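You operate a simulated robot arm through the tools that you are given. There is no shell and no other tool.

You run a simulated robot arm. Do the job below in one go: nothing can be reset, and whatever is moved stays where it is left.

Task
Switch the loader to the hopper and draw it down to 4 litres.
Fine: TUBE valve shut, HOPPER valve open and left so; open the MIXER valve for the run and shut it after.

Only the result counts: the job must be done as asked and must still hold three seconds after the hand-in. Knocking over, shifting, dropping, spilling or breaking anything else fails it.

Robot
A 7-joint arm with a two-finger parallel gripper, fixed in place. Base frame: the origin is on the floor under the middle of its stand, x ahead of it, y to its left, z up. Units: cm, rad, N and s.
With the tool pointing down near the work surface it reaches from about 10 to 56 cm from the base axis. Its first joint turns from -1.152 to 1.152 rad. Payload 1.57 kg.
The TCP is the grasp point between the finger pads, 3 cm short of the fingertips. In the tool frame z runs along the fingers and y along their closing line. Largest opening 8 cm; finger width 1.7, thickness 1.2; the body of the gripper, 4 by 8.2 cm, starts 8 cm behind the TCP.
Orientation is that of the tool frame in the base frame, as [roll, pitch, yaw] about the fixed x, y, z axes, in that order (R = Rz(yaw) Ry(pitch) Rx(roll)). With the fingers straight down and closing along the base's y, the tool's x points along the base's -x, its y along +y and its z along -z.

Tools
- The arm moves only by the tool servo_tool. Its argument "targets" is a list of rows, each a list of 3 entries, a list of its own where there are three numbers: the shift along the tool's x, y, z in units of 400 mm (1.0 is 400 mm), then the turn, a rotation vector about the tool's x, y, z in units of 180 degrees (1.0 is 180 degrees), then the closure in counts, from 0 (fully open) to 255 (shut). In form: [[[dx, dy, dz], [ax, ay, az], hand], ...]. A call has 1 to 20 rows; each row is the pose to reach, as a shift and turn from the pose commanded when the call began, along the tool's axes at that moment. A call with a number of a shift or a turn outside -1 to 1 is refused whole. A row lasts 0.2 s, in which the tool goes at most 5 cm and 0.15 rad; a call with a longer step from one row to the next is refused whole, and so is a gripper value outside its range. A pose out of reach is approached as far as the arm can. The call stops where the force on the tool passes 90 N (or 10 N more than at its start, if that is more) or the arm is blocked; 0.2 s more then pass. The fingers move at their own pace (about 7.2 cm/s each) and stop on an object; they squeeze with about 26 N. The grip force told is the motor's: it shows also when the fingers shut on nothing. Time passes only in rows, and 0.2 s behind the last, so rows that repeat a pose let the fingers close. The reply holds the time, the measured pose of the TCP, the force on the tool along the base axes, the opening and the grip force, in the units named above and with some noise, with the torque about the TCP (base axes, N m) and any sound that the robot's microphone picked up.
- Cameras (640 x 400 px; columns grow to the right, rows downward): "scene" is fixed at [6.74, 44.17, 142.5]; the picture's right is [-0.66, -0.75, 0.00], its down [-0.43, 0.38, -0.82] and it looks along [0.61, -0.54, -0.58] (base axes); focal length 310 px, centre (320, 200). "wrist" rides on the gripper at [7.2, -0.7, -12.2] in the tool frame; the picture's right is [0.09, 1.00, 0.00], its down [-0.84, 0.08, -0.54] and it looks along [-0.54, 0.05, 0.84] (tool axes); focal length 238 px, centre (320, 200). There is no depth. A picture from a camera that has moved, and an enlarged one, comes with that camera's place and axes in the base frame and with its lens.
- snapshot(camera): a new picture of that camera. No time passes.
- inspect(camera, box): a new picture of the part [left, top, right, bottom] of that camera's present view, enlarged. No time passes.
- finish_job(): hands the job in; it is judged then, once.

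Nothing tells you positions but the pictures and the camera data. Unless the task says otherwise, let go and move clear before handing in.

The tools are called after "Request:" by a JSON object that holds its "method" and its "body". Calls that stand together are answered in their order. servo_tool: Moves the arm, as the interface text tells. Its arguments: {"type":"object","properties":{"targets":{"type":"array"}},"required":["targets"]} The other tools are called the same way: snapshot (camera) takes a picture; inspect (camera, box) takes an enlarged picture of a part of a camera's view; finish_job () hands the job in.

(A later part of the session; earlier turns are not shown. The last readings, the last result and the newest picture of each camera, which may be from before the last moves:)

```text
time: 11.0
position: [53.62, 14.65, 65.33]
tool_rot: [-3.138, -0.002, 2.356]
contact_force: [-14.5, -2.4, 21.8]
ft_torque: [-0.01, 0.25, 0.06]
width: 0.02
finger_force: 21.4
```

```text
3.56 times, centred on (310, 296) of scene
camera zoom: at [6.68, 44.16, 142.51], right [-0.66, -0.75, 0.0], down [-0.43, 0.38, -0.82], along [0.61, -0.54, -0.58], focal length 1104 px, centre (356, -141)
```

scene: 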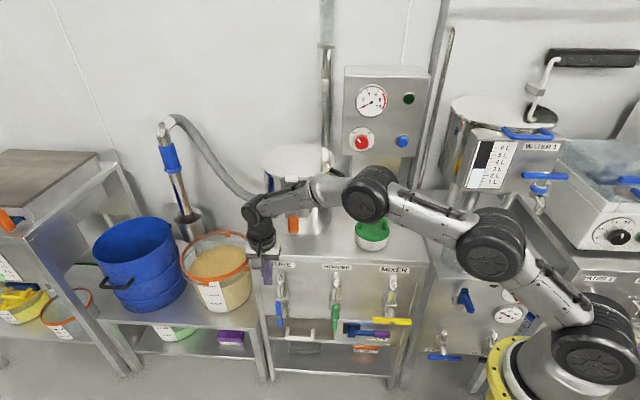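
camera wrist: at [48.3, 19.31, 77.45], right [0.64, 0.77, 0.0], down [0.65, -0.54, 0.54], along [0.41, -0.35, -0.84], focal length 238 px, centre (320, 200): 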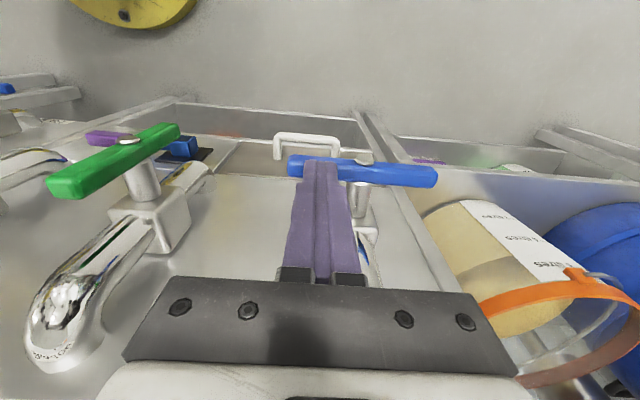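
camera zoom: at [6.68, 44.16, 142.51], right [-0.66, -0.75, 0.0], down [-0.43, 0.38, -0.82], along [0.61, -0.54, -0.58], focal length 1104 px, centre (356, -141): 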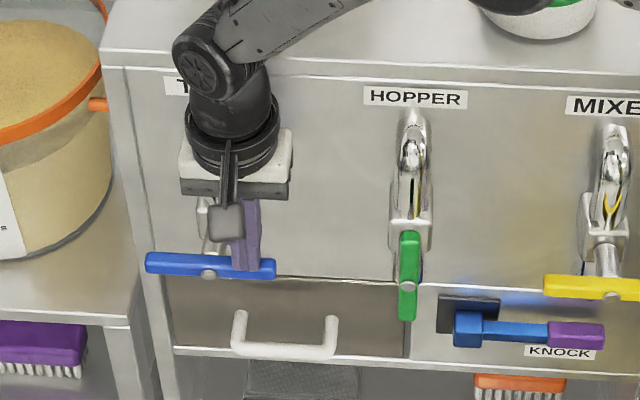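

TUBE now lies crosswise against its stop, so it is shut. I'll lift off, check it, and travel over the green handle to the +l end of the yellow MIXER handle.

Request:
{"method": "servo_tool", "body": {"targets": [[[0, 0, -0.05], [0, 0, 0], 255], [[0, 0, -0.15], [0, 0, 0], 255], [[0, -0.02, -0.25], [0, 0, 0], 255], [[0, -0.135, -0.27], [0, 0, 0], 255], [[0, -0.255, -0.27], [0, 0, 0], 255], [[0, -0.375, -0.27], [0, 0, 0], 255], [[0, -0.495, -0.27], [0, 0, 0], 255], [[0, -0.615, -0.27], [0, 0, 0], 255], [[0, -0.615, -0.27], [0, 0, 0], 255]]}}

Request:
{"method": "snapshot", "body": {"camera": "wrist"}}

Request:
{"method": "snapshot", "body": {"camera": "scene"}}

Request:
{"method": "inspect", "body": {"camera": "scene", "box": [240, 240, 440, 365]}}

Request:
{"method": "inspect", "body": {"camera": "scene", "box": [0, 200, 64, 290]}}

```text
time: 13.0
position: [36.73, -2.6, 76.01]
tool_rot: [-3.141, 0.0, 2.356]
contact_force: [-0.4, -0.1, 0.3]
ft_torque: [0.01, 0.0, 0.0]
width: 0.0
finger_force: 21.0
```

```text
taken
camera wrist: at [31.16, 2.04, 88.13], right [0.64, 0.77, 0.0], down [0.65, -0.54, 0.54], along [0.42, -0.35, -0.84], focal length 238 px, centre (320, 200)
```

wrist: 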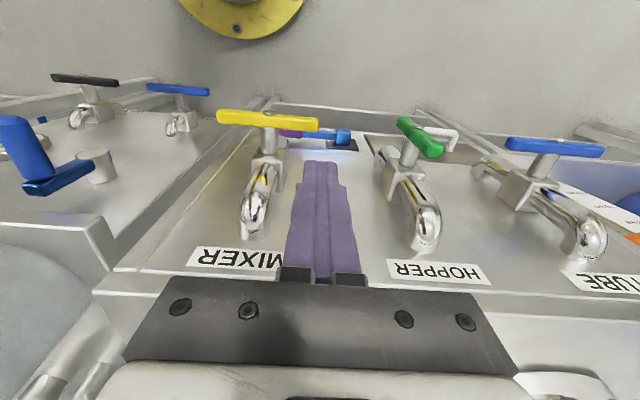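

```text
taken
```

scene: 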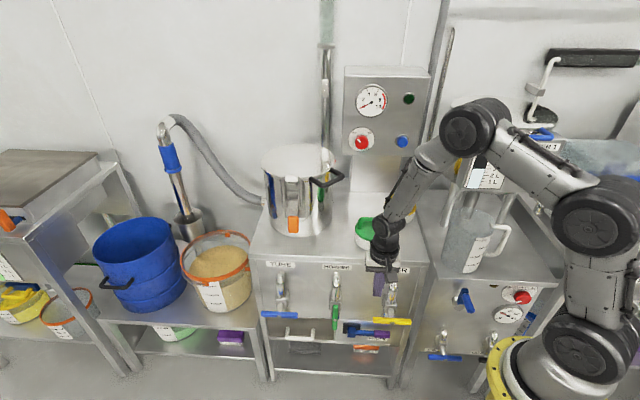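

```text
3.20 times, centred on (340, 302) of scene
camera zoom: at [6.74, 44.17, 142.5], right [-0.66, -0.75, 0.0], down [-0.43, 0.38, -0.82], along [0.61, -0.54, -0.58], focal length 993 px, centre (256, -128)
```

zoom: 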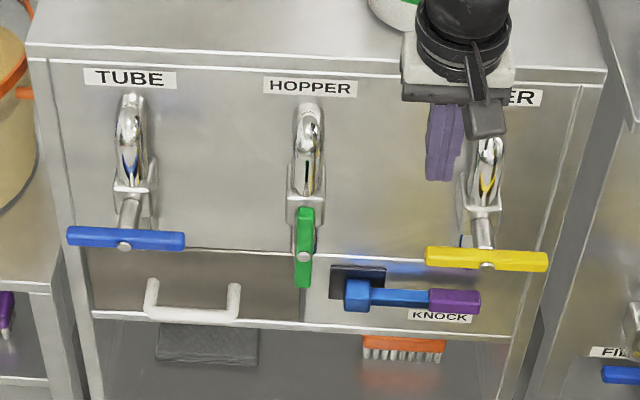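

```text
4.44 times, centred on (32, 245) of scene
camera zoom: at [6.74, 44.17, 142.5], right [-0.66, -0.75, 0.0], down [-0.43, 0.38, -0.82], along [0.61, -0.54, -0.58], focal length 1380 px, centre (1600, 0)
```

zoom: 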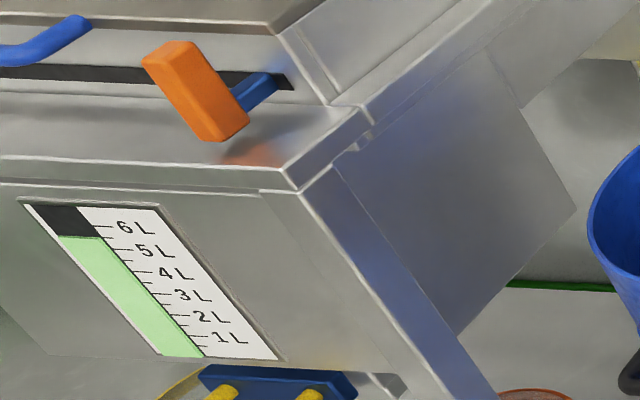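

TUBE lies flat and HOPPER hangs vertical, both as wanted. Before opening MIXER I want to read the left unit's label, so I'll raise the hand and turn the wrist camera that way.

Request:
{"method": "servo_tool", "body": {"targets": [[[0, 0.018, -0.043], [0, 0, -0.0454], 255], [[0, 0.036, -0.086], [0, 0, -0.0909], 255], [[0, 0.055, -0.13], [0, 0, -0.1363], 255], [[0, 0.073, -0.173], [0, 0, -0.1818], 255], [[0, 0.091, -0.216], [0, 0, -0.2272], 255], [[0, 0.109, -0.259], [0, 0, -0.2727], 255], [[0, 0.127, -0.302], [0, 0, -0.3181], 255], [[0, 0.145, -0.345], [0, 0, -0.3636], 255], [[0, 0.164, -0.389], [0, 0, -0.409], 255], [[0, 0.182, -0.432], [0, 0, -0.4545], 255], [[0, 0.2, -0.475], [0, 0, -0.5], 255], [[0, 0.2, -0.475], [0, 0, -0.5], 255]]}}

Request:
{"method": "snapshot", "body": {"camera": "wrist"}}

```text
time: 15.6
position: [42.37, 3.07, 95.2]
tool_rot: [3.142, 0.001, -2.355]
contact_force: [-0.2, 0.7, -0.3]
ft_torque: [0.0, 0.03, 0.05]
width: 0.0
finger_force: 21.4
```

```text
taken
camera wrist: at [37.79, -2.55, 107.23], right [-0.77, 0.64, 0.0], down [0.54, 0.65, 0.54], along [0.35, 0.42, -0.84], focal length 238 px, centre (320, 200)
```

wrist: 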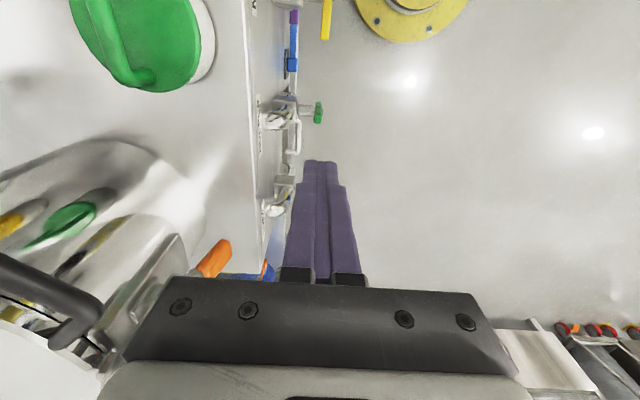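

The picture is looking along the bench line but is still too steep. I'll tilt the hand up about 45° to bring the left unit into view.

Request:
{"method": "servo_tool", "body": {"targets": [[[0, 0, 0], [0, -0.045, 0], 255], [[0, 0, 0], [0, -0.09, 0], 255], [[0, 0, 0], [0, -0.135, 0], 255], [[0, 0, 0], [0, -0.18, 0], 255], [[0, 0, 0], [0, -0.225, 0], 255], [[0, 0, 0], [0, -0.26, 0], 255], [[0, 0, 0], [0, -0.26, 0], 255]]}}

Request:
{"method": "snapshot", "body": {"camera": "wrist"}}

```text
time: 17.2
position: [42.09, 2.81, 95.0]
tool_rot: [-3.141, 0.819, -2.356]
contact_force: [-0.3, -0.2, -0.7]
ft_torque: [-0.03, 0.0, -0.03]
width: 0.0
finger_force: 21.1
```

```text
taken
camera wrist: at [32.95, -7.35, 98.03], right [-0.75, 0.66, -0.07], down [0.07, 0.18, 0.98], along [0.66, 0.73, -0.18], focal length 238 px, centre (320, 200)
```

wrist: 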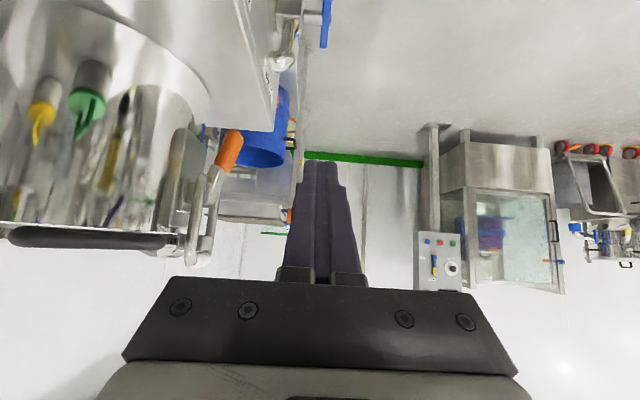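

The pot and bucket block the view from here. I'll slide the hand out away from the bench, along n, to see the left unit's front.

Request:
{"method": "servo_tool", "body": {"targets": [[[0, 0.12, 0], [0, 0, 0], 255], [[0, 0.24, 0], [0, 0, 0], 255], [[0, 0.36, 0], [0, 0, 0], 255], [[0, 0.48, 0], [0, 0, 0], 255], [[0, 0.6, 0], [0, 0, 0], 255], [[0, 0.7, 0], [0, 0, 0], 255], [[0, 0.7, 0], [0, 0, 0], 255]]}}

Request:
{"method": "snapshot", "body": {"camera": "wrist"}}

```text
time: 18.8
position: [22.31, 22.71, 94.98]
tool_rot: [3.141, 0.817, -2.358]
contact_force: [-0.5, 0.2, -0.7]
ft_torque: [-0.01, 0.0, -0.01]
width: 0.0
finger_force: 20.7
```

```text
taken
camera wrist: at [13.16, 12.54, 97.94], right [-0.75, 0.66, -0.07], down [0.07, 0.18, 0.98], along [0.66, 0.73, -0.18], focal length 238 px, centre (320, 200)
```

wrist: 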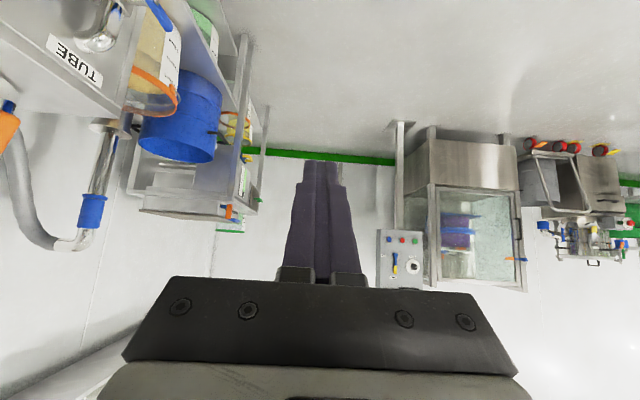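

Request:
{"method": "inspect", "body": {"camera": "wrist", "box": [190, 150, 280, 240]}}

Request:
{"method": "inspect", "body": {"camera": "wrist", "box": [225, 155, 265, 215]}}

Request:
{"method": "inspect", "body": {"camera": "wrist", "box": [370, 120, 530, 300]}}

Request:
{"method": "inspect", "body": {"camera": "wrist", "box": [510, 130, 640, 280]}}

```text
4.44 times, centred on (235, 195) of wrist
camera zoom: at [13.16, 12.54, 97.94], right [-0.75, 0.66, -0.07], down [0.07, 0.18, 0.98], along [0.66, 0.73, -0.18], focal length 1059 px, centre (698, 222)
```

zoom: 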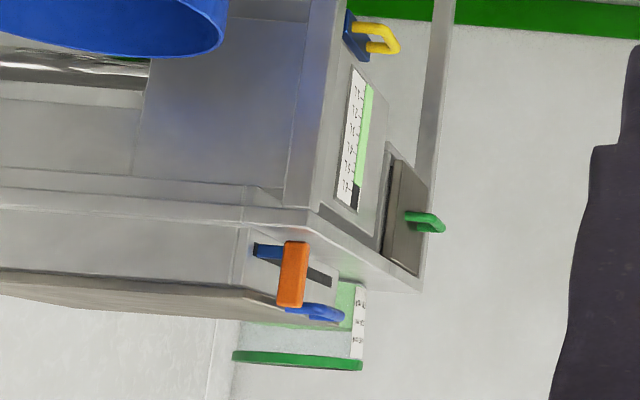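

```text
6.67 times, centred on (245, 185) of wrist
camera zoom: at [13.16, 12.54, 97.94], right [-0.75, 0.66, -0.07], down [0.07, 0.18, 0.98], along [0.66, 0.73, -0.18], focal length 1589 px, centre (820, 300)
```

zoom: 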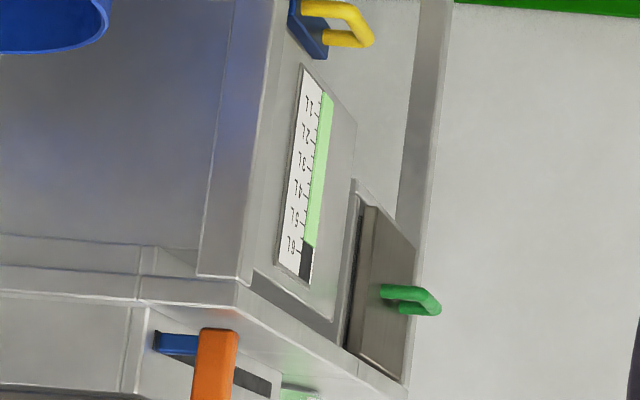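

```text
2.22 times, centred on (450, 210) of wrist
camera zoom: at [13.16, 12.54, 97.94], right [-0.75, 0.66, -0.07], down [0.07, 0.18, 0.98], along [0.66, 0.73, -0.18], focal length 530 px, centre (31, 178)
```

zoom: 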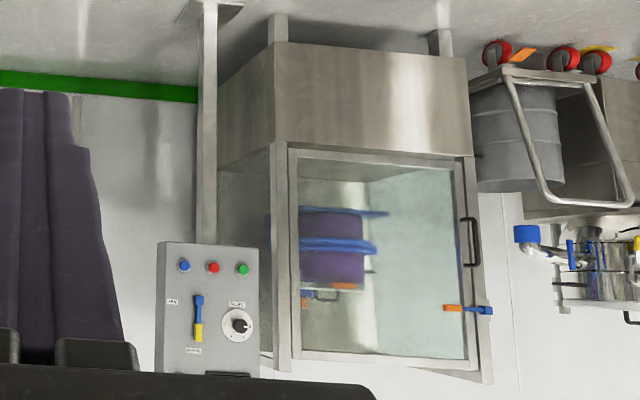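

```text
2.67 times, centred on (575, 205) of wrist
camera zoom: at [13.16, 12.54, 97.94], right [-0.75, 0.66, -0.07], down [0.07, 0.18, 0.98], along [0.66, 0.73, -0.18], focal length 636 px, centre (-360, 187)
```

zoom: 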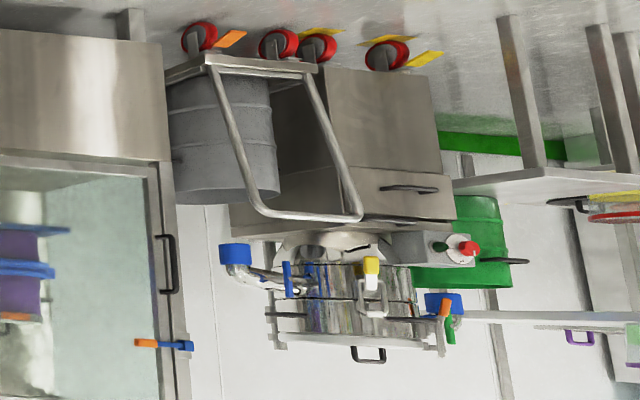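

No label shows on the left unit, but it is the only dry-goods unit with a litre gauge, so I'll confirm it by watching for a drop. I'll bring the hand back level and over the bench.

Request:
{"method": "servo_tool", "body": {"targets": [[[0, -0.12, 0], [0, 0.0434, 0], 255], [[0, -0.24, 0], [0, 0.0867, 0], 255], [[0, -0.36, 0], [0, 0.13, 0], 255], [[0, -0.48, 0], [0, 0.1734, 0], 255], [[0, -0.6, 0], [0, 0.2167, 0], 255], [[0, -0.7, 0], [0, 0.26, 0], 255], [[0, -0.7, 0], [0, 0.26, 0], 255]]}}

Request:
{"method": "servo_tool", "body": {"targets": [[[0.018, 0, 0.061], [0, 0, 0.0454], 255], [[0.036, 0, 0.122], [0, 0, 0.0909], 255], [[0.055, 0, 0.184], [0, 0, 0.1363], 255], [[0.073, 0, 0.245], [0, 0, 0.1818], 255], [[0.091, 0, 0.306], [0, 0, 0.2272], 255], [[0.109, 0, 0.368], [0, 0, 0.2727], 255], [[0.127, 0, 0.43], [0, 0, 0.3181], 255], [[0.145, 0, 0.49], [0, 0, 0.3636], 255], [[0.164, 0, 0.552], [0, 0, 0.409], 255], [[0.182, 0, 0.614], [0, 0, 0.4545], 255], [[0.2, 0, 0.67], [0, 0, 0.5], 255], [[0.2, 0, 0.67], [0, 0, 0.5], 255]]}}

Request:
{"method": "snapshot", "body": {"camera": "wrist"}}

Request:
{"method": "inspect", "body": {"camera": "scene", "box": [240, 240, 440, 365]}}

```text
time: 20.4
position: [42.0, 3.01, 94.84]
tool_rot: [-3.141, -0.002, -2.356]
contact_force: [1.0, 0.4, -0.1]
ft_torque: [-0.02, -0.01, -0.01]
width: 0.0
finger_force: 21.3
```

```text
time: 23.0
position: [36.52, -2.68, 68.38]
tool_rot: [-3.14, 0.001, 2.354]
contact_force: [-1.2, -0.1, -0.1]
ft_torque: [0.01, 0.0, -0.01]
width: 0.0
finger_force: 21.0
```

```text
taken
camera wrist: at [31.07, 1.91, 80.44], right [0.64, 0.77, 0.0], down [0.65, -0.54, 0.54], along [0.42, -0.35, -0.84], focal length 238 px, centre (320, 200)
```

wrist: 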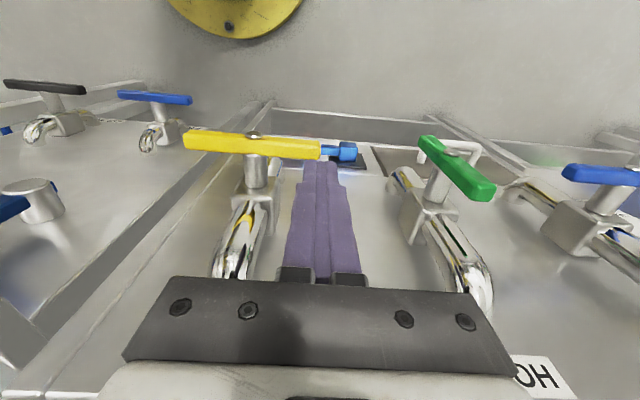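

```text
3.20 times, centred on (340, 302) of scene
camera zoom: at [6.74, 44.17, 142.5], right [-0.66, -0.75, 0.0], down [-0.43, 0.38, -0.82], along [0.61, -0.54, -0.58], focal length 993 px, centre (256, -128)
```

zoom: 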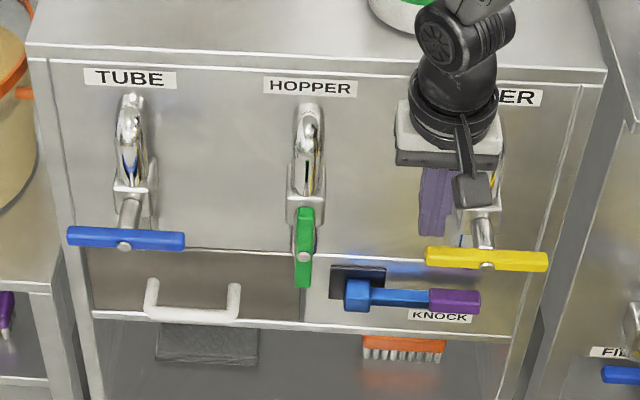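

The fingers hover over the +l end of the yellow MIXER bar; the KNOCK lever is well below at z ≈ 45. I'll open MIXER only part way, about 20°, and check the gauges for flow.

Request:
{"method": "servo_tool", "body": {"targets": [[[0, -0.006, 0.0475], [0, 0, 0], 255], [[0, -0.006, 0.0725], [0, 0, 0], 255], [[0, -0.004, 0.0938], [0, 0, 0], 255], [[0, -0.006, 0.1115], [0, 0, 0], 255]]}}

Request:
{"method": "inspect", "body": {"camera": "scene", "box": [0, 200, 64, 290]}}

Request:
{"method": "inspect", "body": {"camera": "scene", "box": [240, 240, 440, 365]}}

Request:
{"method": "snapshot", "body": {"camera": "scene"}}

```text
time: 24.0
position: [36.38, -2.85, 63.76]
tool_rot: [-3.141, 0.001, 2.356]
contact_force: [1.9, -0.1, 1.4]
ft_torque: [-0.01, -0.02, 0.01]
width: 0.01
finger_force: 21.4
```

```text
4.44 times, centred on (32, 245) of scene
camera zoom: at [6.74, 44.17, 142.5], right [-0.66, -0.75, 0.0], down [-0.43, 0.38, -0.82], along [0.61, -0.54, -0.58], focal length 1380 px, centre (1600, 0)
```

zoom: 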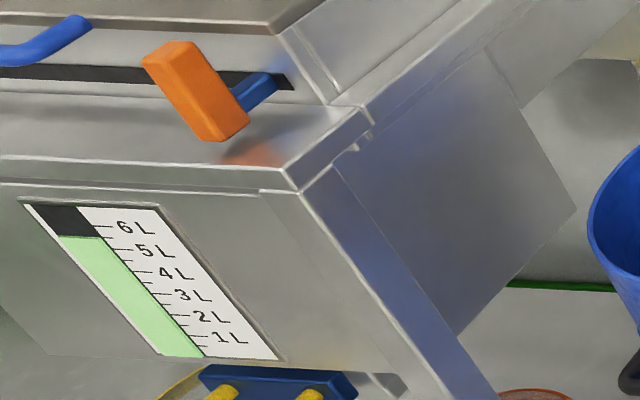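

```text
3.20 times, centred on (340, 302) of scene
camera zoom: at [6.74, 44.17, 142.5], right [-0.66, -0.75, 0.0], down [-0.43, 0.38, -0.82], along [0.61, -0.54, -0.58], focal length 993 px, centre (256, -128)
```

zoom: 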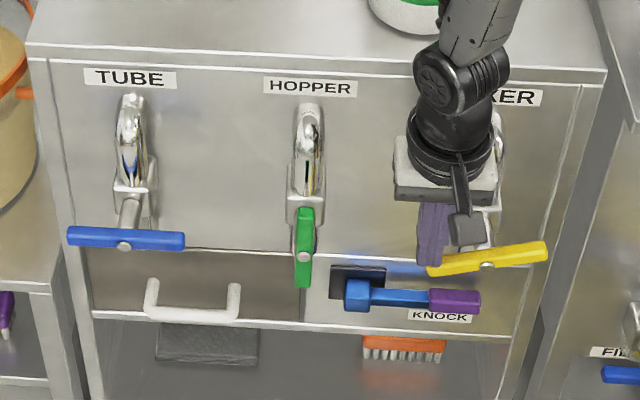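

```text
taken
```

scene: 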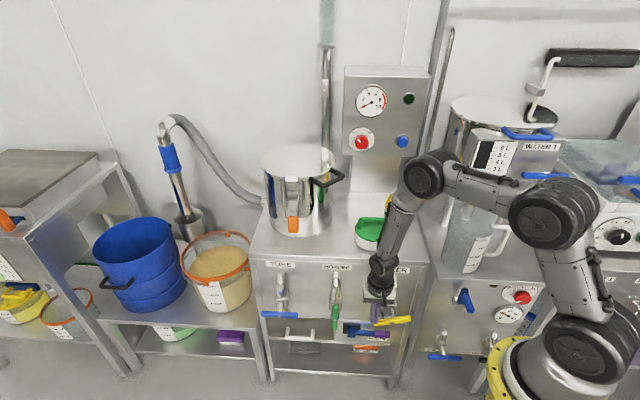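

MIXER is about 20° open and nothing has visibly changed yet. I'll open it further, to around 45°.

Request:
{"method": "servo_tool", "body": {"targets": [[[0, 0.0041, 0.0213], [0.0389, 0, 0], 255], [[0, 0.0047, 0.0425], [0.0778, 0, 0], 255], [[0, 0.0047, 0.0425], [0.0778, 0, 0], 255]]}}

Request:
{"method": "inspect", "body": {"camera": "scene", "box": [0, 200, 64, 290]}}

Request:
{"method": "inspect", "body": {"camera": "scene", "box": [160, 220, 420, 365]}}

```text
time: 24.8
position: [36.37, -2.84, 62.06]
tool_rot: [-2.897, 0.002, 2.357]
contact_force: [0.1, -0.3, -0.3]
ft_torque: [0.0, 0.0, 0.02]
width: 0.0
finger_force: 20.9
```

```text
4.44 times, centred on (32, 245) of scene
camera zoom: at [6.74, 44.17, 142.5], right [-0.66, -0.75, 0.0], down [-0.43, 0.38, -0.82], along [0.61, -0.54, -0.58], focal length 1380 px, centre (1600, 0)
```

zoom: 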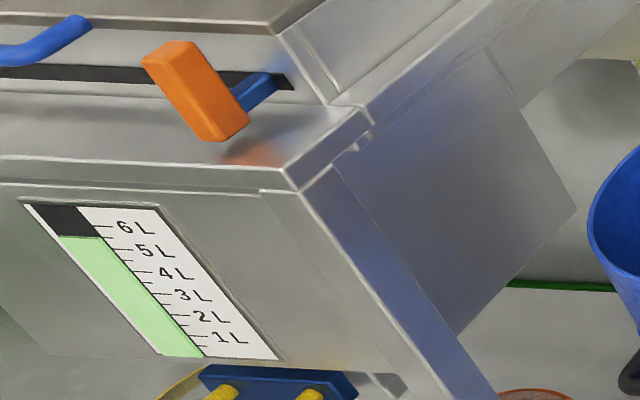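

```text
2.46 times, centred on (290, 292) of scene
camera zoom: at [6.74, 44.17, 142.5], right [-0.66, -0.75, 0.0], down [-0.43, 0.38, -0.82], along [0.61, -0.54, -0.58], focal length 764 px, centre (394, -28)
```

zoom: 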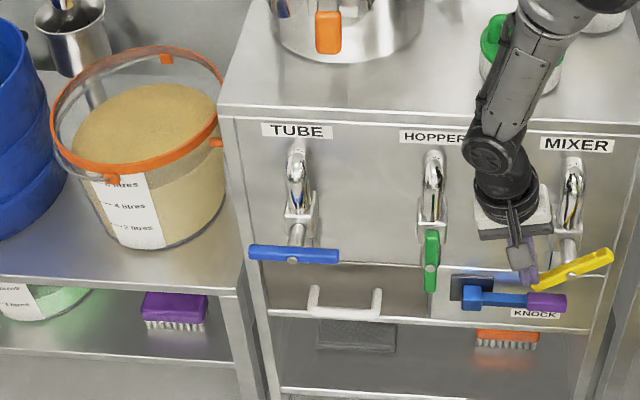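

There is still no change at about 40°, so I'll complete the opening to vertical and look straight away.

Request:
{"method": "servo_tool", "body": {"targets": [[[0, 0.001, 0.0201], [0.0333, 0, 0], 255], [[0, -0.0083, 0.0352], [0.0333, 0, 0], 255], [[0, -0.0202, 0.0485], [0.0333, 0, 0], 255], [[0, -0.0341, 0.0595], [0.0333, 0, 0], 255], [[0, -0.0465, 0.0665], [0.0333, 0, 0], 255], [[0, -0.0514, 0.0677], [0.0333, 0, 0], 255]]}}

Request:
{"method": "inspect", "body": {"camera": "scene", "box": [0, 200, 64, 290]}}

Request:
{"method": "inspect", "body": {"camera": "scene", "box": [160, 220, 420, 365]}}

Request:
{"method": "snapshot", "body": {"camera": "scene"}}

```text
time: 26.2
position: [34.76, -4.56, 59.95]
tool_rot: [-2.796, 0.002, 2.358]
contact_force: [3.7, 16.1, -1.0]
ft_torque: [0.4, -0.1, -0.16]
width: 0.01
finger_force: 21.3
```

```text
4.44 times, centred on (32, 245) of scene
camera zoom: at [6.74, 44.19, 142.5], right [-0.66, -0.75, 0.0], down [-0.43, 0.38, -0.82], along [0.61, -0.54, -0.58], focal length 1380 px, centre (1600, 0)
```

zoom: 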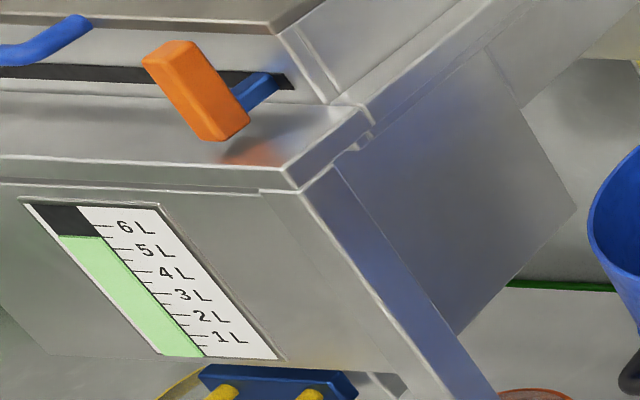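

```text
2.46 times, centred on (290, 292) of scene
camera zoom: at [6.74, 44.19, 142.5], right [-0.66, -0.75, 0.0], down [-0.43, 0.38, -0.82], along [0.61, -0.54, -0.58], focal length 764 px, centre (394, -28)
```

zoom: 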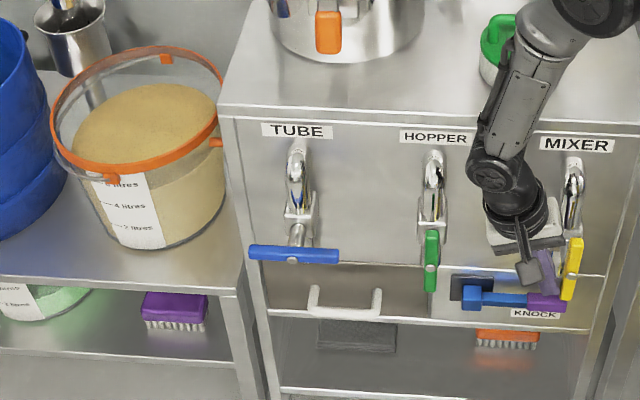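

```text
taken
```

scene: 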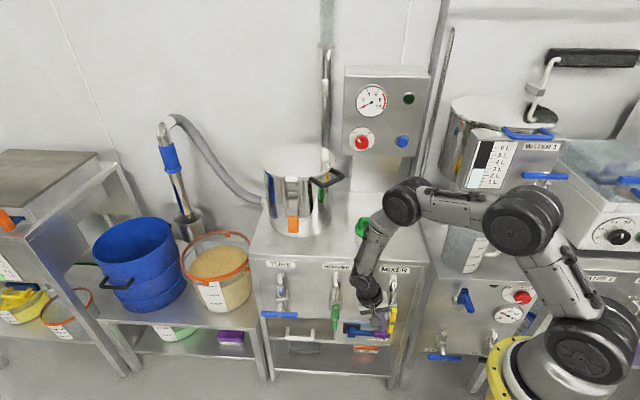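

MIXER is fully open and the gauge hasn't moved, so the loader may need its switch turned on. I'll first park the fingers ready to close MIXER, let a second pass, and look again.

Request:
{"method": "servo_tool", "body": {"targets": [[[0, 0.0239, -0.022], [0, 0, 0], 255], [[0, 0.0015, -0.1203], [-0.0389, 0, 0], 255], [[0, -0.0453, -0.2123], [-0.0778, 0, 0], 255], [[0, -0.0617, -0.2061], [-0.1111, 0, 0], 255], [[0, -0.0617, -0.2061], [-0.1111, 0, 0], 255]]}}

Request:
{"method": "inspect", "body": {"camera": "scene", "box": [0, 200, 64, 290]}}

Request:
{"method": "snapshot", "body": {"camera": "wrist"}}

Request:
{"method": "inspect", "body": {"camera": "scene", "box": [250, 50, 450, 175]}}

```text
time: 27.4
position: [34.74, -4.32, 68.34]
tool_rot: [3.139, 0.003, 2.357]
contact_force: [0.9, 0.5, -0.1]
ft_torque: [0.0, -0.02, 0.01]
width: 0.0
finger_force: 21.0
```

```text
4.44 times, centred on (32, 245) of scene
camera zoom: at [6.74, 44.17, 142.5], right [-0.66, -0.75, 0.0], down [-0.43, 0.38, -0.82], along [0.61, -0.54, -0.58], focal length 1380 px, centre (1600, 0)
```

zoom: 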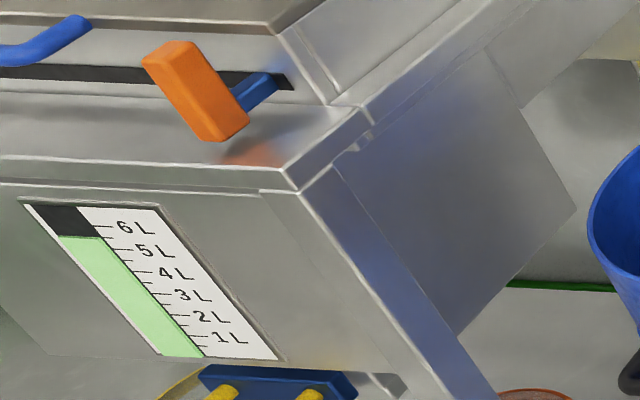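

```text
taken
camera wrist: at [29.3, 0.26, 80.61], right [0.64, 0.77, 0.0], down [0.65, -0.54, 0.54], along [0.42, -0.35, -0.84], focal length 238 px, centre (320, 200)
```

wrist: 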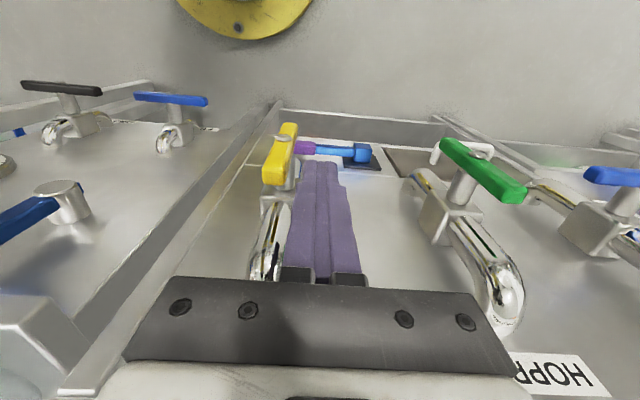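

```text
3.20 times, centred on (350, 112) of scene
camera zoom: at [6.74, 44.17, 142.5], right [-0.66, -0.75, 0.0], down [-0.43, 0.38, -0.82], along [0.61, -0.54, -0.58], focal length 993 px, centre (224, 480)
```

zoom: 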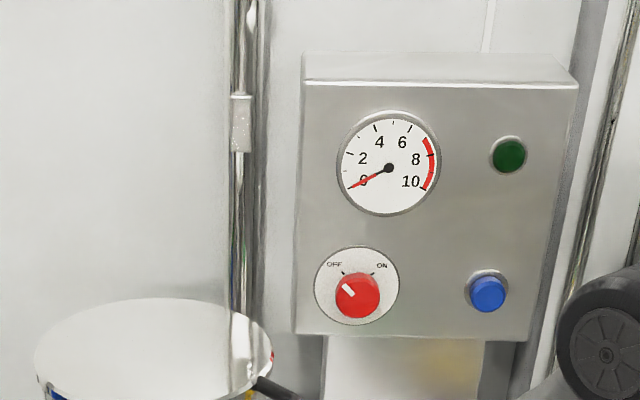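

There is no flow after more than a second with HOPPER and MIXER fully open and the vacuum dial at 0, so the red OFF/ON knob on the back panel has to drive the loader. With MIXER left open, the knob can start and stop the run. I'll raise the hand, level it towards the panel and take a closer look.

Request:
{"method": "servo_tool", "body": {"targets": [[[0, 0.015, -0.0716], [0, -0.0454, 0], 255], [[-0.02, 0.03, -0.1432], [0, -0.0909, 0], 255], [[-0.05, 0.045, -0.2148], [0, -0.1363, 0], 255], [[-0.08, 0.06, -0.2864], [0, -0.1818, 0], 255], [[-0.11, 0.075, -0.358], [0, -0.2272, 0], 255], [[-0.14, 0.09, -0.4295], [0, -0.2727, 0], 255], [[-0.17, 0.105, -0.501], [0, -0.3181, 0], 255], [[-0.2, 0.12, -0.5727], [0, -0.3636, 0], 255], [[-0.23, 0.135, -0.6443], [0, -0.409, 0], 255], [[-0.265, 0.15, -0.716], [0, -0.4545, 0], 255], [[-0.3, 0.165, -0.7875], [0, -0.5, 0], 255], [[-0.3, 0.165, -0.7875], [0, -0.5, 0], 255]]}}

Request:
{"method": "snapshot", "body": {"camera": "wrist"}}

Request:
{"method": "snapshot", "body": {"camera": "scene"}}

Request:
{"method": "inspect", "body": {"camera": "scene", "box": [0, 200, 64, 290]}}

```text
time: 30.0
position: [47.97, -8.13, 99.97]
tool_rot: [0.279, 1.568, -0.506]
contact_force: [0.1, 0.8, -0.2]
ft_torque: [-0.02, 0.0, -0.01]
width: 0.01
finger_force: 21.4
```

```text
taken
camera wrist: at [38.95, 0.03, 92.69], right [0.7, 0.7, -0.09], down [-0.33, 0.44, 0.84], along [0.63, -0.56, 0.54], focal length 238 px, centre (320, 200)
```

wrist: 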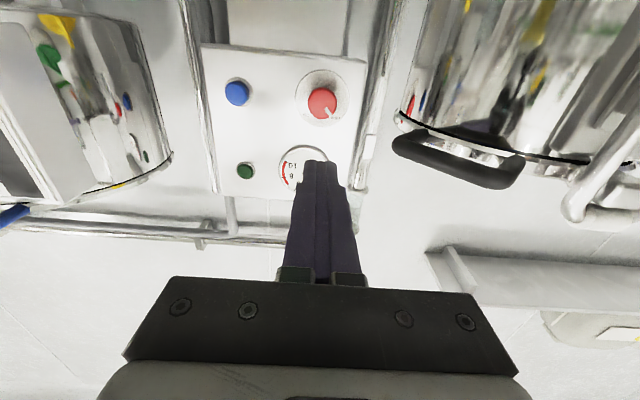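

```text
taken
```

scene: 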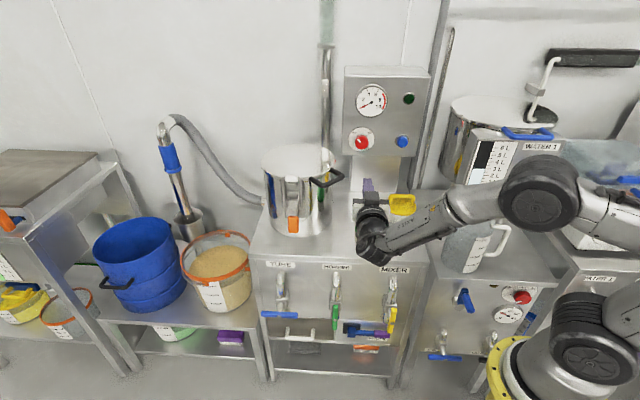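

```text
4.44 times, centred on (32, 245) of scene
camera zoom: at [6.74, 44.17, 142.5], right [-0.66, -0.75, 0.0], down [-0.43, 0.38, -0.82], along [0.61, -0.54, -0.58], focal length 1380 px, centre (1600, 0)
```

zoom: 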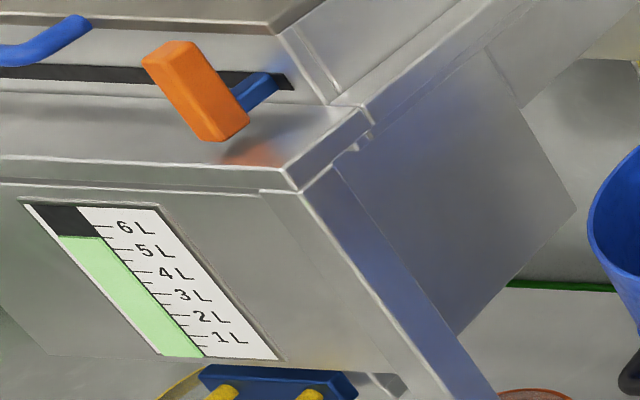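

The panel is in view and I place the knob face at l ≈ 28.4, a ≈ 65.8, z ≈ 99.8. The pot's black handle is to the side at l ≥ 34. I'll open the hand and roll it -90° so that a later +90° turn takes the knob from OFF to ON.

Request:
{"method": "servo_tool", "body": {"targets": [[[0, 0, 0], [0, 0, -0.0454], 0], [[0, 0, 0], [0, 0, -0.0909], 0], [[0, 0, 0], [0, 0, -0.1363], 0], [[0, 0, 0], [0, 0, -0.1818], 0], [[0, 0, 0], [0, 0, -0.2272], 0], [[0, 0, 0], [0, 0, -0.2727], 0], [[0, 0, 0], [0, 0, -0.3181], 0], [[0, 0, 0], [0, 0, -0.3636], 0], [[0, 0, 0], [0, 0, -0.409], 0], [[0, 0, 0], [0, 0, -0.4545], 0], [[0, 0, 0], [0, 0, -0.5], 0], [[0, 0, 0], [0, 0, -0.5], 0]]}}

Request:
{"method": "snapshot", "body": {"camera": "wrist"}}

Request:
{"method": "snapshot", "body": {"camera": "scene"}}

```text
time: 32.6
position: [48.08, -8.07, 100.02]
tool_rot: [-1.57, -0.002, -2.357]
contact_force: [-0.3, -0.5, -0.9]
ft_torque: [0.0, -0.01, 0.05]
width: 7.98
finger_force: 0.1
```

```text
taken
camera wrist: at [34.45, -4.57, 100.62], right [-0.07, -0.07, -1.0], down [0.21, 0.97, -0.08], along [0.98, -0.21, -0.05], focal length 238 px, centre (320, 200)
```

wrist: 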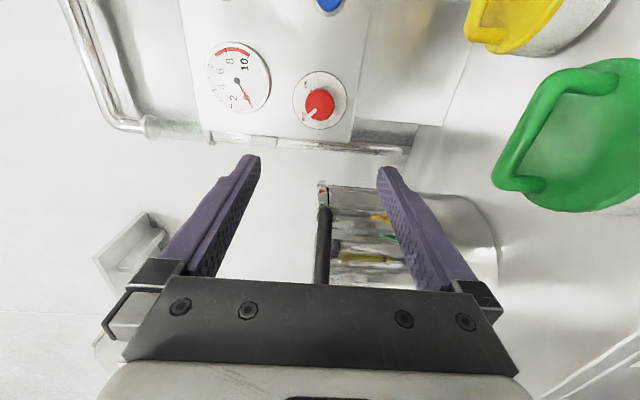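

```text
taken
```

scene: 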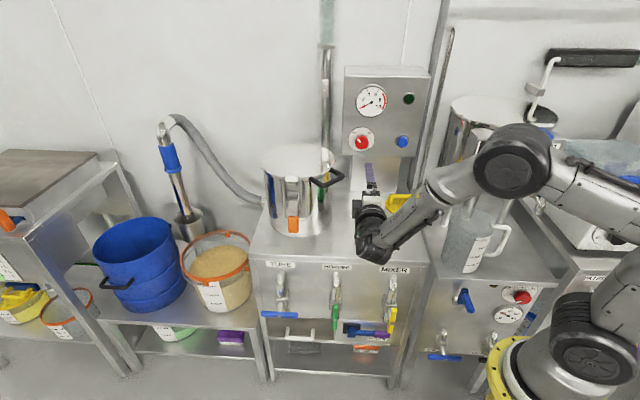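

The knob is confirmed at l ≈ 28.45, z ≈ 99.9, and the fingers now open vertically. I'll advance towards the panel, stopping about 4 cm short to check.

Request:
{"method": "servo_tool", "body": {"targets": [[[-0.004, 0.002, 0.1], [0, 0, 0], 0], [[-0.004, 0.002, 0.2], [0, 0, 0], 0], [[-0.004, 0.002, 0.3], [0, 0, 0], 0], [[-0.004, 0.002, 0.4], [0, 0, 0], 0], [[-0.004, 0.002, 0.508], [0, 0, 0], 0], [[-0.004, 0.002, 0.508], [0, 0, 0], 0]]}}

Request:
{"method": "snapshot", "body": {"camera": "wrist"}}

Request:
{"method": "inspect", "body": {"camera": "scene", "box": [260, 60, 460, 260]}}

```text
time: 34.0
position: [62.61, -22.38, 99.81]
tool_rot: [-1.571, -0.002, -2.357]
contact_force: [-0.1, 0.0, 0.3]
ft_torque: [-0.01, -0.02, -0.04]
width: 8.01
finger_force: 0.0
```

```text
taken
camera wrist: at [49.02, -18.83, 100.47], right [-0.07, -0.07, -1.0], down [0.21, 0.98, -0.08], along [0.98, -0.21, -0.05], focal length 238 px, centre (320, 200)
```

wrist: 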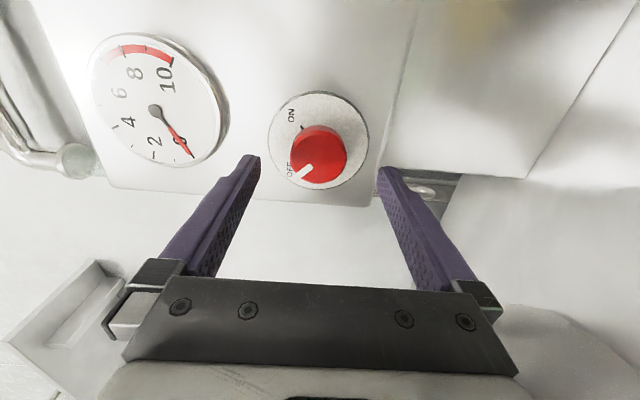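

```text
2.00 times, centred on (360, 160) of scene
camera zoom: at [6.74, 44.17, 142.5], right [-0.66, -0.75, 0.0], down [-0.43, 0.38, -0.82], along [0.61, -0.54, -0.58], focal length 621 px, centre (240, 280)
```

zoom: 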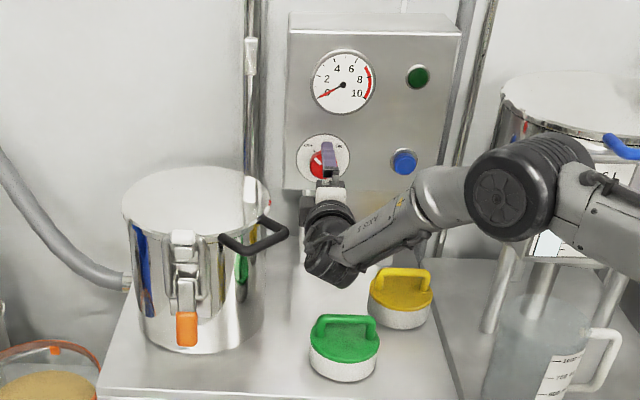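

The hand is centred in height and about 5 cm from the knob face. I'll zoom in to confirm the knob centre and depth.

Request:
{"method": "inspect", "body": {"camera": "wrist", "box": [240, 70, 400, 210]}}

Request:
{"method": "inspect", "body": {"camera": "scene", "box": [330, 110, 400, 160]}}

```text
2.86 times, centred on (320, 140) of wrist
camera zoom: at [49.02, -18.83, 100.47], right [-0.07, -0.07, -1.0], down [0.21, 0.98, -0.08], along [0.98, -0.21, -0.05], focal length 681 px, centre (320, 371)
```

zoom: 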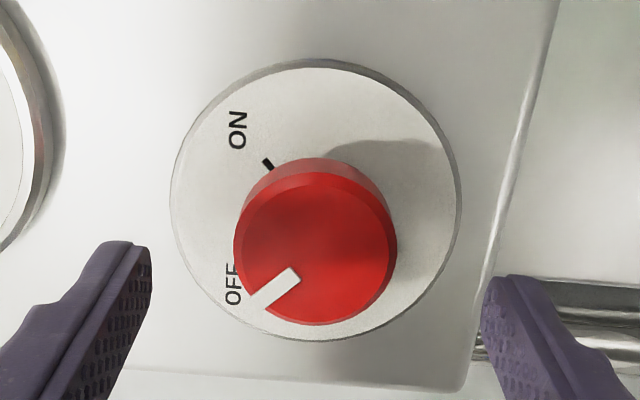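

```text
8.00 times, centred on (365, 135) of scene
camera zoom: at [6.74, 44.17, 142.5], right [-0.66, -0.75, 0.0], down [-0.43, 0.38, -0.82], along [0.61, -0.54, -0.58], focal length 2483 px, centre (-40, 720)
```

zoom: 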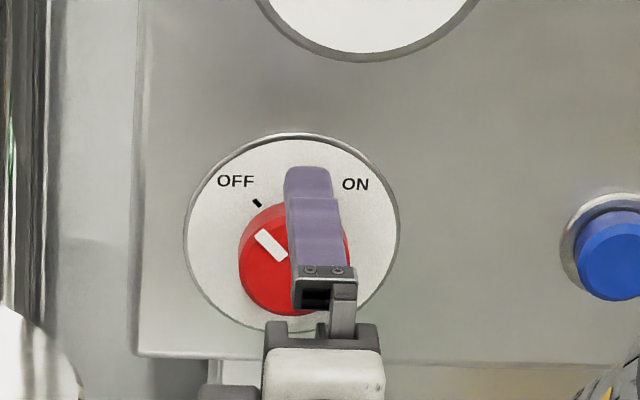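

The knob face is at a ≈ 65.2 and the panel at a ≈ 68.2. I'll advance 4 cm so the tips straddle the knob by 2 cm without touching the panel, then close.

Request:
{"method": "servo_tool", "body": {"targets": [[[0, 0, 0.04], [0, 0, 0], 0], [[0, 0, 0.075], [0, 0, 0], 0], [[0, 0, 0.1025], [0, 0, 0], 0], [[0, 0, 0.1025], [0, 0, 0], 255], [[0, 0, 0.1025], [0, 0, 0], 255], [[0, 0, 0.1025], [0, 0, 0], 255], [[0, 0, 0.1025], [0, 0, 0], 255]]}}

Request:
{"method": "snapshot", "body": {"camera": "wrist"}}

Request:
{"method": "inspect", "body": {"camera": "scene", "box": [330, 80, 430, 160]}}

```text
time: 35.6
position: [65.58, -25.32, 100.09]
tool_rot: [-1.57, 0.0, -2.355]
contact_force: [3.8, -3.7, 2.0]
ft_torque: [-0.04, -0.02, -0.14]
width: 4.36
finger_force: 45.1
```

```text
taken
camera wrist: at [51.89, -21.84, 100.58], right [-0.06, -0.07, -1.0], down [0.21, 0.97, -0.08], along [0.98, -0.21, -0.05], focal length 238 px, centre (320, 200)
```

wrist: 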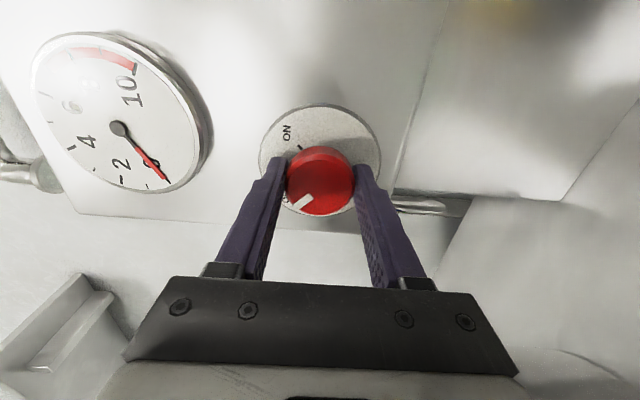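

```text
5.00 times, centred on (380, 120) of scene
camera zoom: at [6.75, 44.16, 142.51], right [-0.66, -0.75, 0.0], down [-0.43, 0.38, -0.82], along [0.61, -0.54, -0.58], focal length 1552 px, centre (20, 600)
```

zoom: 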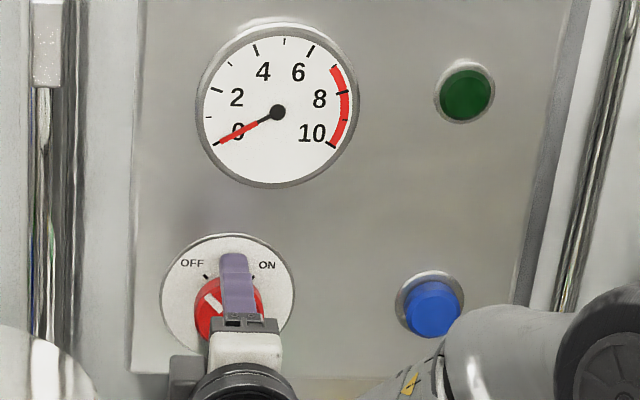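

The hand has the knob, 4.4 cm wide, with its pointer still at OFF. I'll turn it +90° to ON and check the dial and hopper gauge at once, ready to turn back.

Request:
{"method": "servo_tool", "body": {"targets": [[[0, 0, 0], [0, 0, 0.0454], 255], [[0, 0, 0], [0, 0, 0.0909], 255], [[0, 0, 0], [0, 0, 0.1363], 255], [[0, 0, 0], [0, 0, 0.1818], 255], [[0, 0, 0], [0, 0, 0.2272], 255], [[0, 0, 0], [0, 0, 0.2727], 255], [[0, 0, 0], [0, 0, 0.3181], 255], [[0, 0, 0], [0, 0, 0.3636], 255], [[0, 0, 0], [0, 0, 0.409], 255], [[0, 0, 0], [0, 0, 0.4545], 255], [[0, 0, 0], [0, 0, 0.5], 255]]}}

Request:
{"method": "inspect", "body": {"camera": "scene", "box": [0, 200, 64, 290]}}

Request:
{"method": "inspect", "body": {"camera": "scene", "box": [330, 80, 430, 160]}}

Request:
{"method": "snapshot", "body": {"camera": "wrist"}}

```text
time: 38.0
position: [65.57, -25.14, 99.86]
tool_rot: [2.073, 1.569, 1.289]
contact_force: [32.9, -18.0, -4.4]
ft_torque: [-0.1, 0.11, 0.06]
width: 4.33
finger_force: 45.0
```

```text
4.44 times, centred on (32, 245) of scene
camera zoom: at [6.84, 44.11, 142.52], right [-0.66, -0.75, 0.0], down [-0.44, 0.38, -0.82], along [0.61, -0.54, -0.58], focal length 1380 px, centre (1600, 0)
```

zoom: 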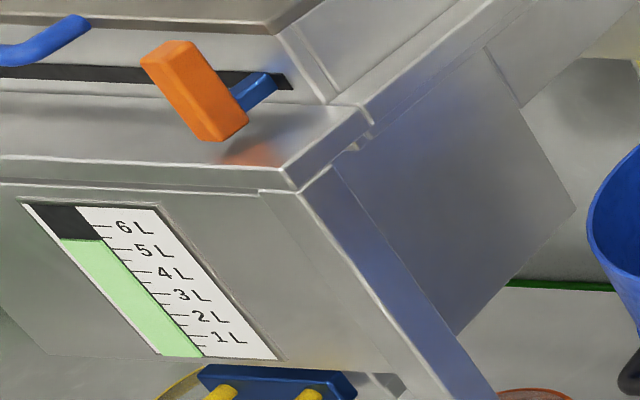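

```text
5.00 times, centred on (380, 120) of scene
camera zoom: at [6.84, 44.11, 142.52], right [-0.66, -0.75, 0.0], down [-0.44, 0.38, -0.82], along [0.61, -0.54, -0.58], focal length 1552 px, centre (20, 600)
```

zoom: 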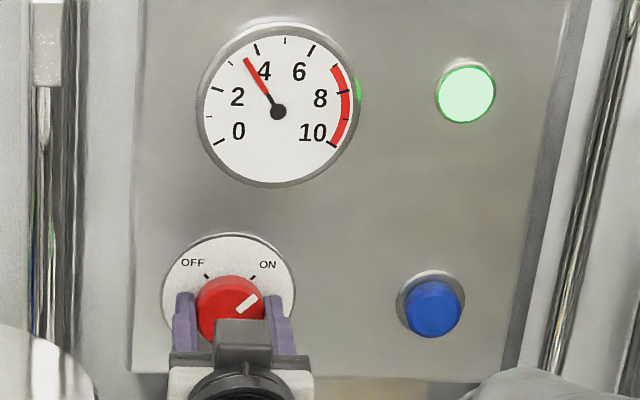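

```text
taken
camera wrist: at [56.55, -17.07, 92.62], right [0.7, 0.7, -0.09], down [-0.33, 0.44, 0.84], along [0.63, -0.56, 0.54], focal length 238 px, centre (320, 200)
```

wrist: 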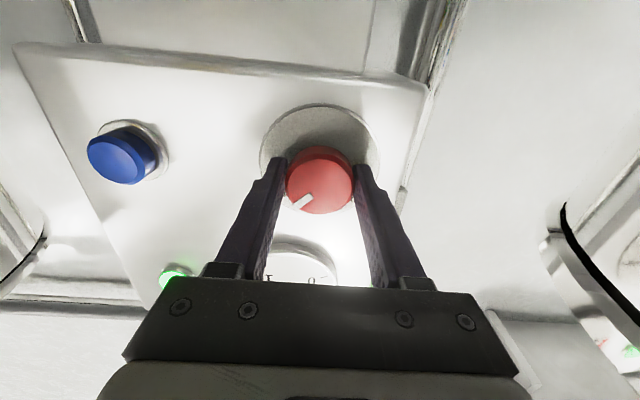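

The lamp is lit, the dial reads about 3.5, and the left gauge has dropped a touch, so that unit is the hopper and it is drawing. I'll hold for about a second to measure the rate.

Request:
{"method": "servo_tool", "body": {"targets": [[[0, 0, 0], [0, 0, 0], 255], [[0, 0, 0], [0, 0, 0], 255], [[0, 0, 0], [0, 0, 0], 255], [[0, 0, 0], [0, 0, 0], 255]]}}

Request:
{"method": "inspect", "body": {"camera": "scene", "box": [0, 240, 32, 284]}}

Request:
{"method": "inspect", "body": {"camera": "scene", "box": [0, 200, 64, 290]}}

Request:
{"method": "inspect", "body": {"camera": "scene", "box": [330, 80, 430, 160]}}

```text
time: 39.0
position: [65.55, -25.23, 99.84]
tool_rot: [0.108, 1.571, -0.675]
contact_force: [30.9, -17.0, -4.2]
ft_torque: [0.1, 0.1, 0.06]
width: 4.33
finger_force: 44.9
```

```text
9.09 times, centred on (16, 262) of scene
camera zoom: at [6.84, 44.12, 142.52], right [-0.66, -0.75, 0.0], down [-0.44, 0.38, -0.82], along [0.61, -0.54, -0.58], focal length 2822 px, centre (3084, -364)
```

zoom: 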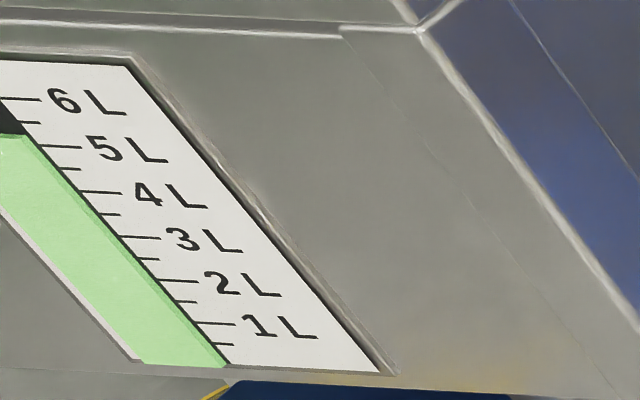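

```text
4.44 times, centred on (32, 245) of scene
camera zoom: at [6.84, 44.12, 142.52], right [-0.66, -0.75, 0.0], down [-0.44, 0.38, -0.82], along [0.61, -0.54, -0.58], focal length 1380 px, centre (1600, 0)
```

zoom: 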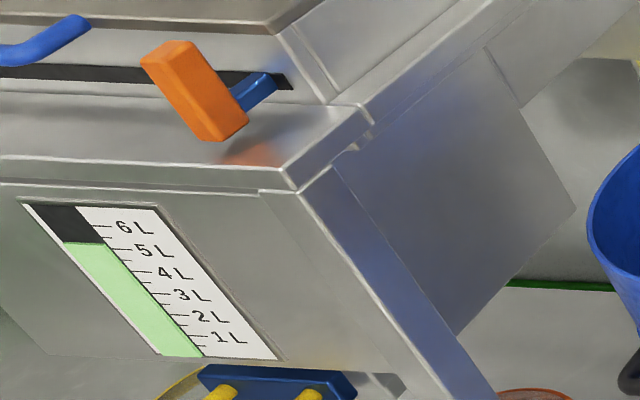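

```text
5.00 times, centred on (380, 120) of scene
camera zoom: at [6.84, 44.12, 142.52], right [-0.66, -0.75, 0.0], down [-0.44, 0.38, -0.82], along [0.61, -0.54, -0.58], focal length 1552 px, centre (20, 600)
```

zoom: 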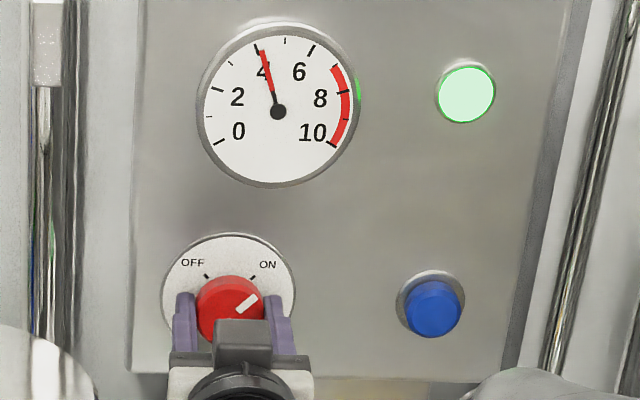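

The level is about 5.2 L at t = 39, dropping roughly 0.15 L/s with the dial near 4. I'll hold another 2 s and re-read.

Request:
{"method": "servo_tool", "body": {"targets": [[[0, 0, 0], [0, 0, 0], 255], [[0, 0, 0], [0, 0, 0], 255], [[0, 0, 0], [0, 0, 0], 255], [[0, 0, 0], [0, 0, 0], 255], [[0, 0, 0], [0, 0, 0], 255], [[0, 0, 0], [0, 0, 0], 255], [[0, 0, 0], [0, 0, 0], 255], [[0, 0, 0], [0, 0, 0], 255], [[0, 0, 0], [0, 0, 0], 255]]}}

Request:
{"method": "inspect", "body": {"camera": "scene", "box": [0, 240, 32, 284]}}

Request:
{"method": "inspect", "body": {"camera": "scene", "box": [330, 80, 430, 160]}}

```text
time: 41.0
position: [65.6, -25.28, 99.82]
tool_rot: [-2.916, 1.57, 2.583]
contact_force: [28.7, -14.3, -6.0]
ft_torque: [0.1, 0.09, 0.1]
width: 4.35
finger_force: 45.0
```

```text
9.09 times, centred on (16, 262) of scene
camera zoom: at [6.84, 44.12, 142.51], right [-0.66, -0.75, 0.0], down [-0.43, 0.38, -0.82], along [0.61, -0.54, -0.58], focal length 2822 px, centre (3084, -364)
```

zoom: 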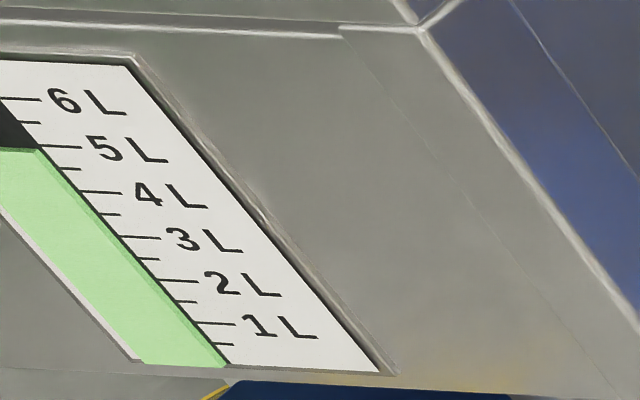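

```text
5.00 times, centred on (380, 120) of scene
camera zoom: at [6.84, 44.12, 142.51], right [-0.66, -0.75, 0.0], down [-0.43, 0.38, -0.82], along [0.61, -0.54, -0.58], focal length 1552 px, centre (20, 600)
```

zoom: 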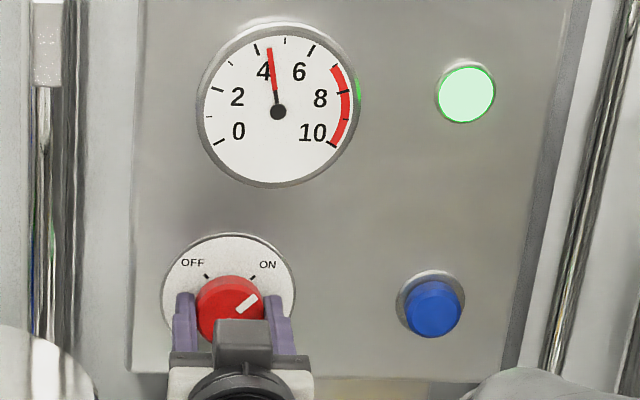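

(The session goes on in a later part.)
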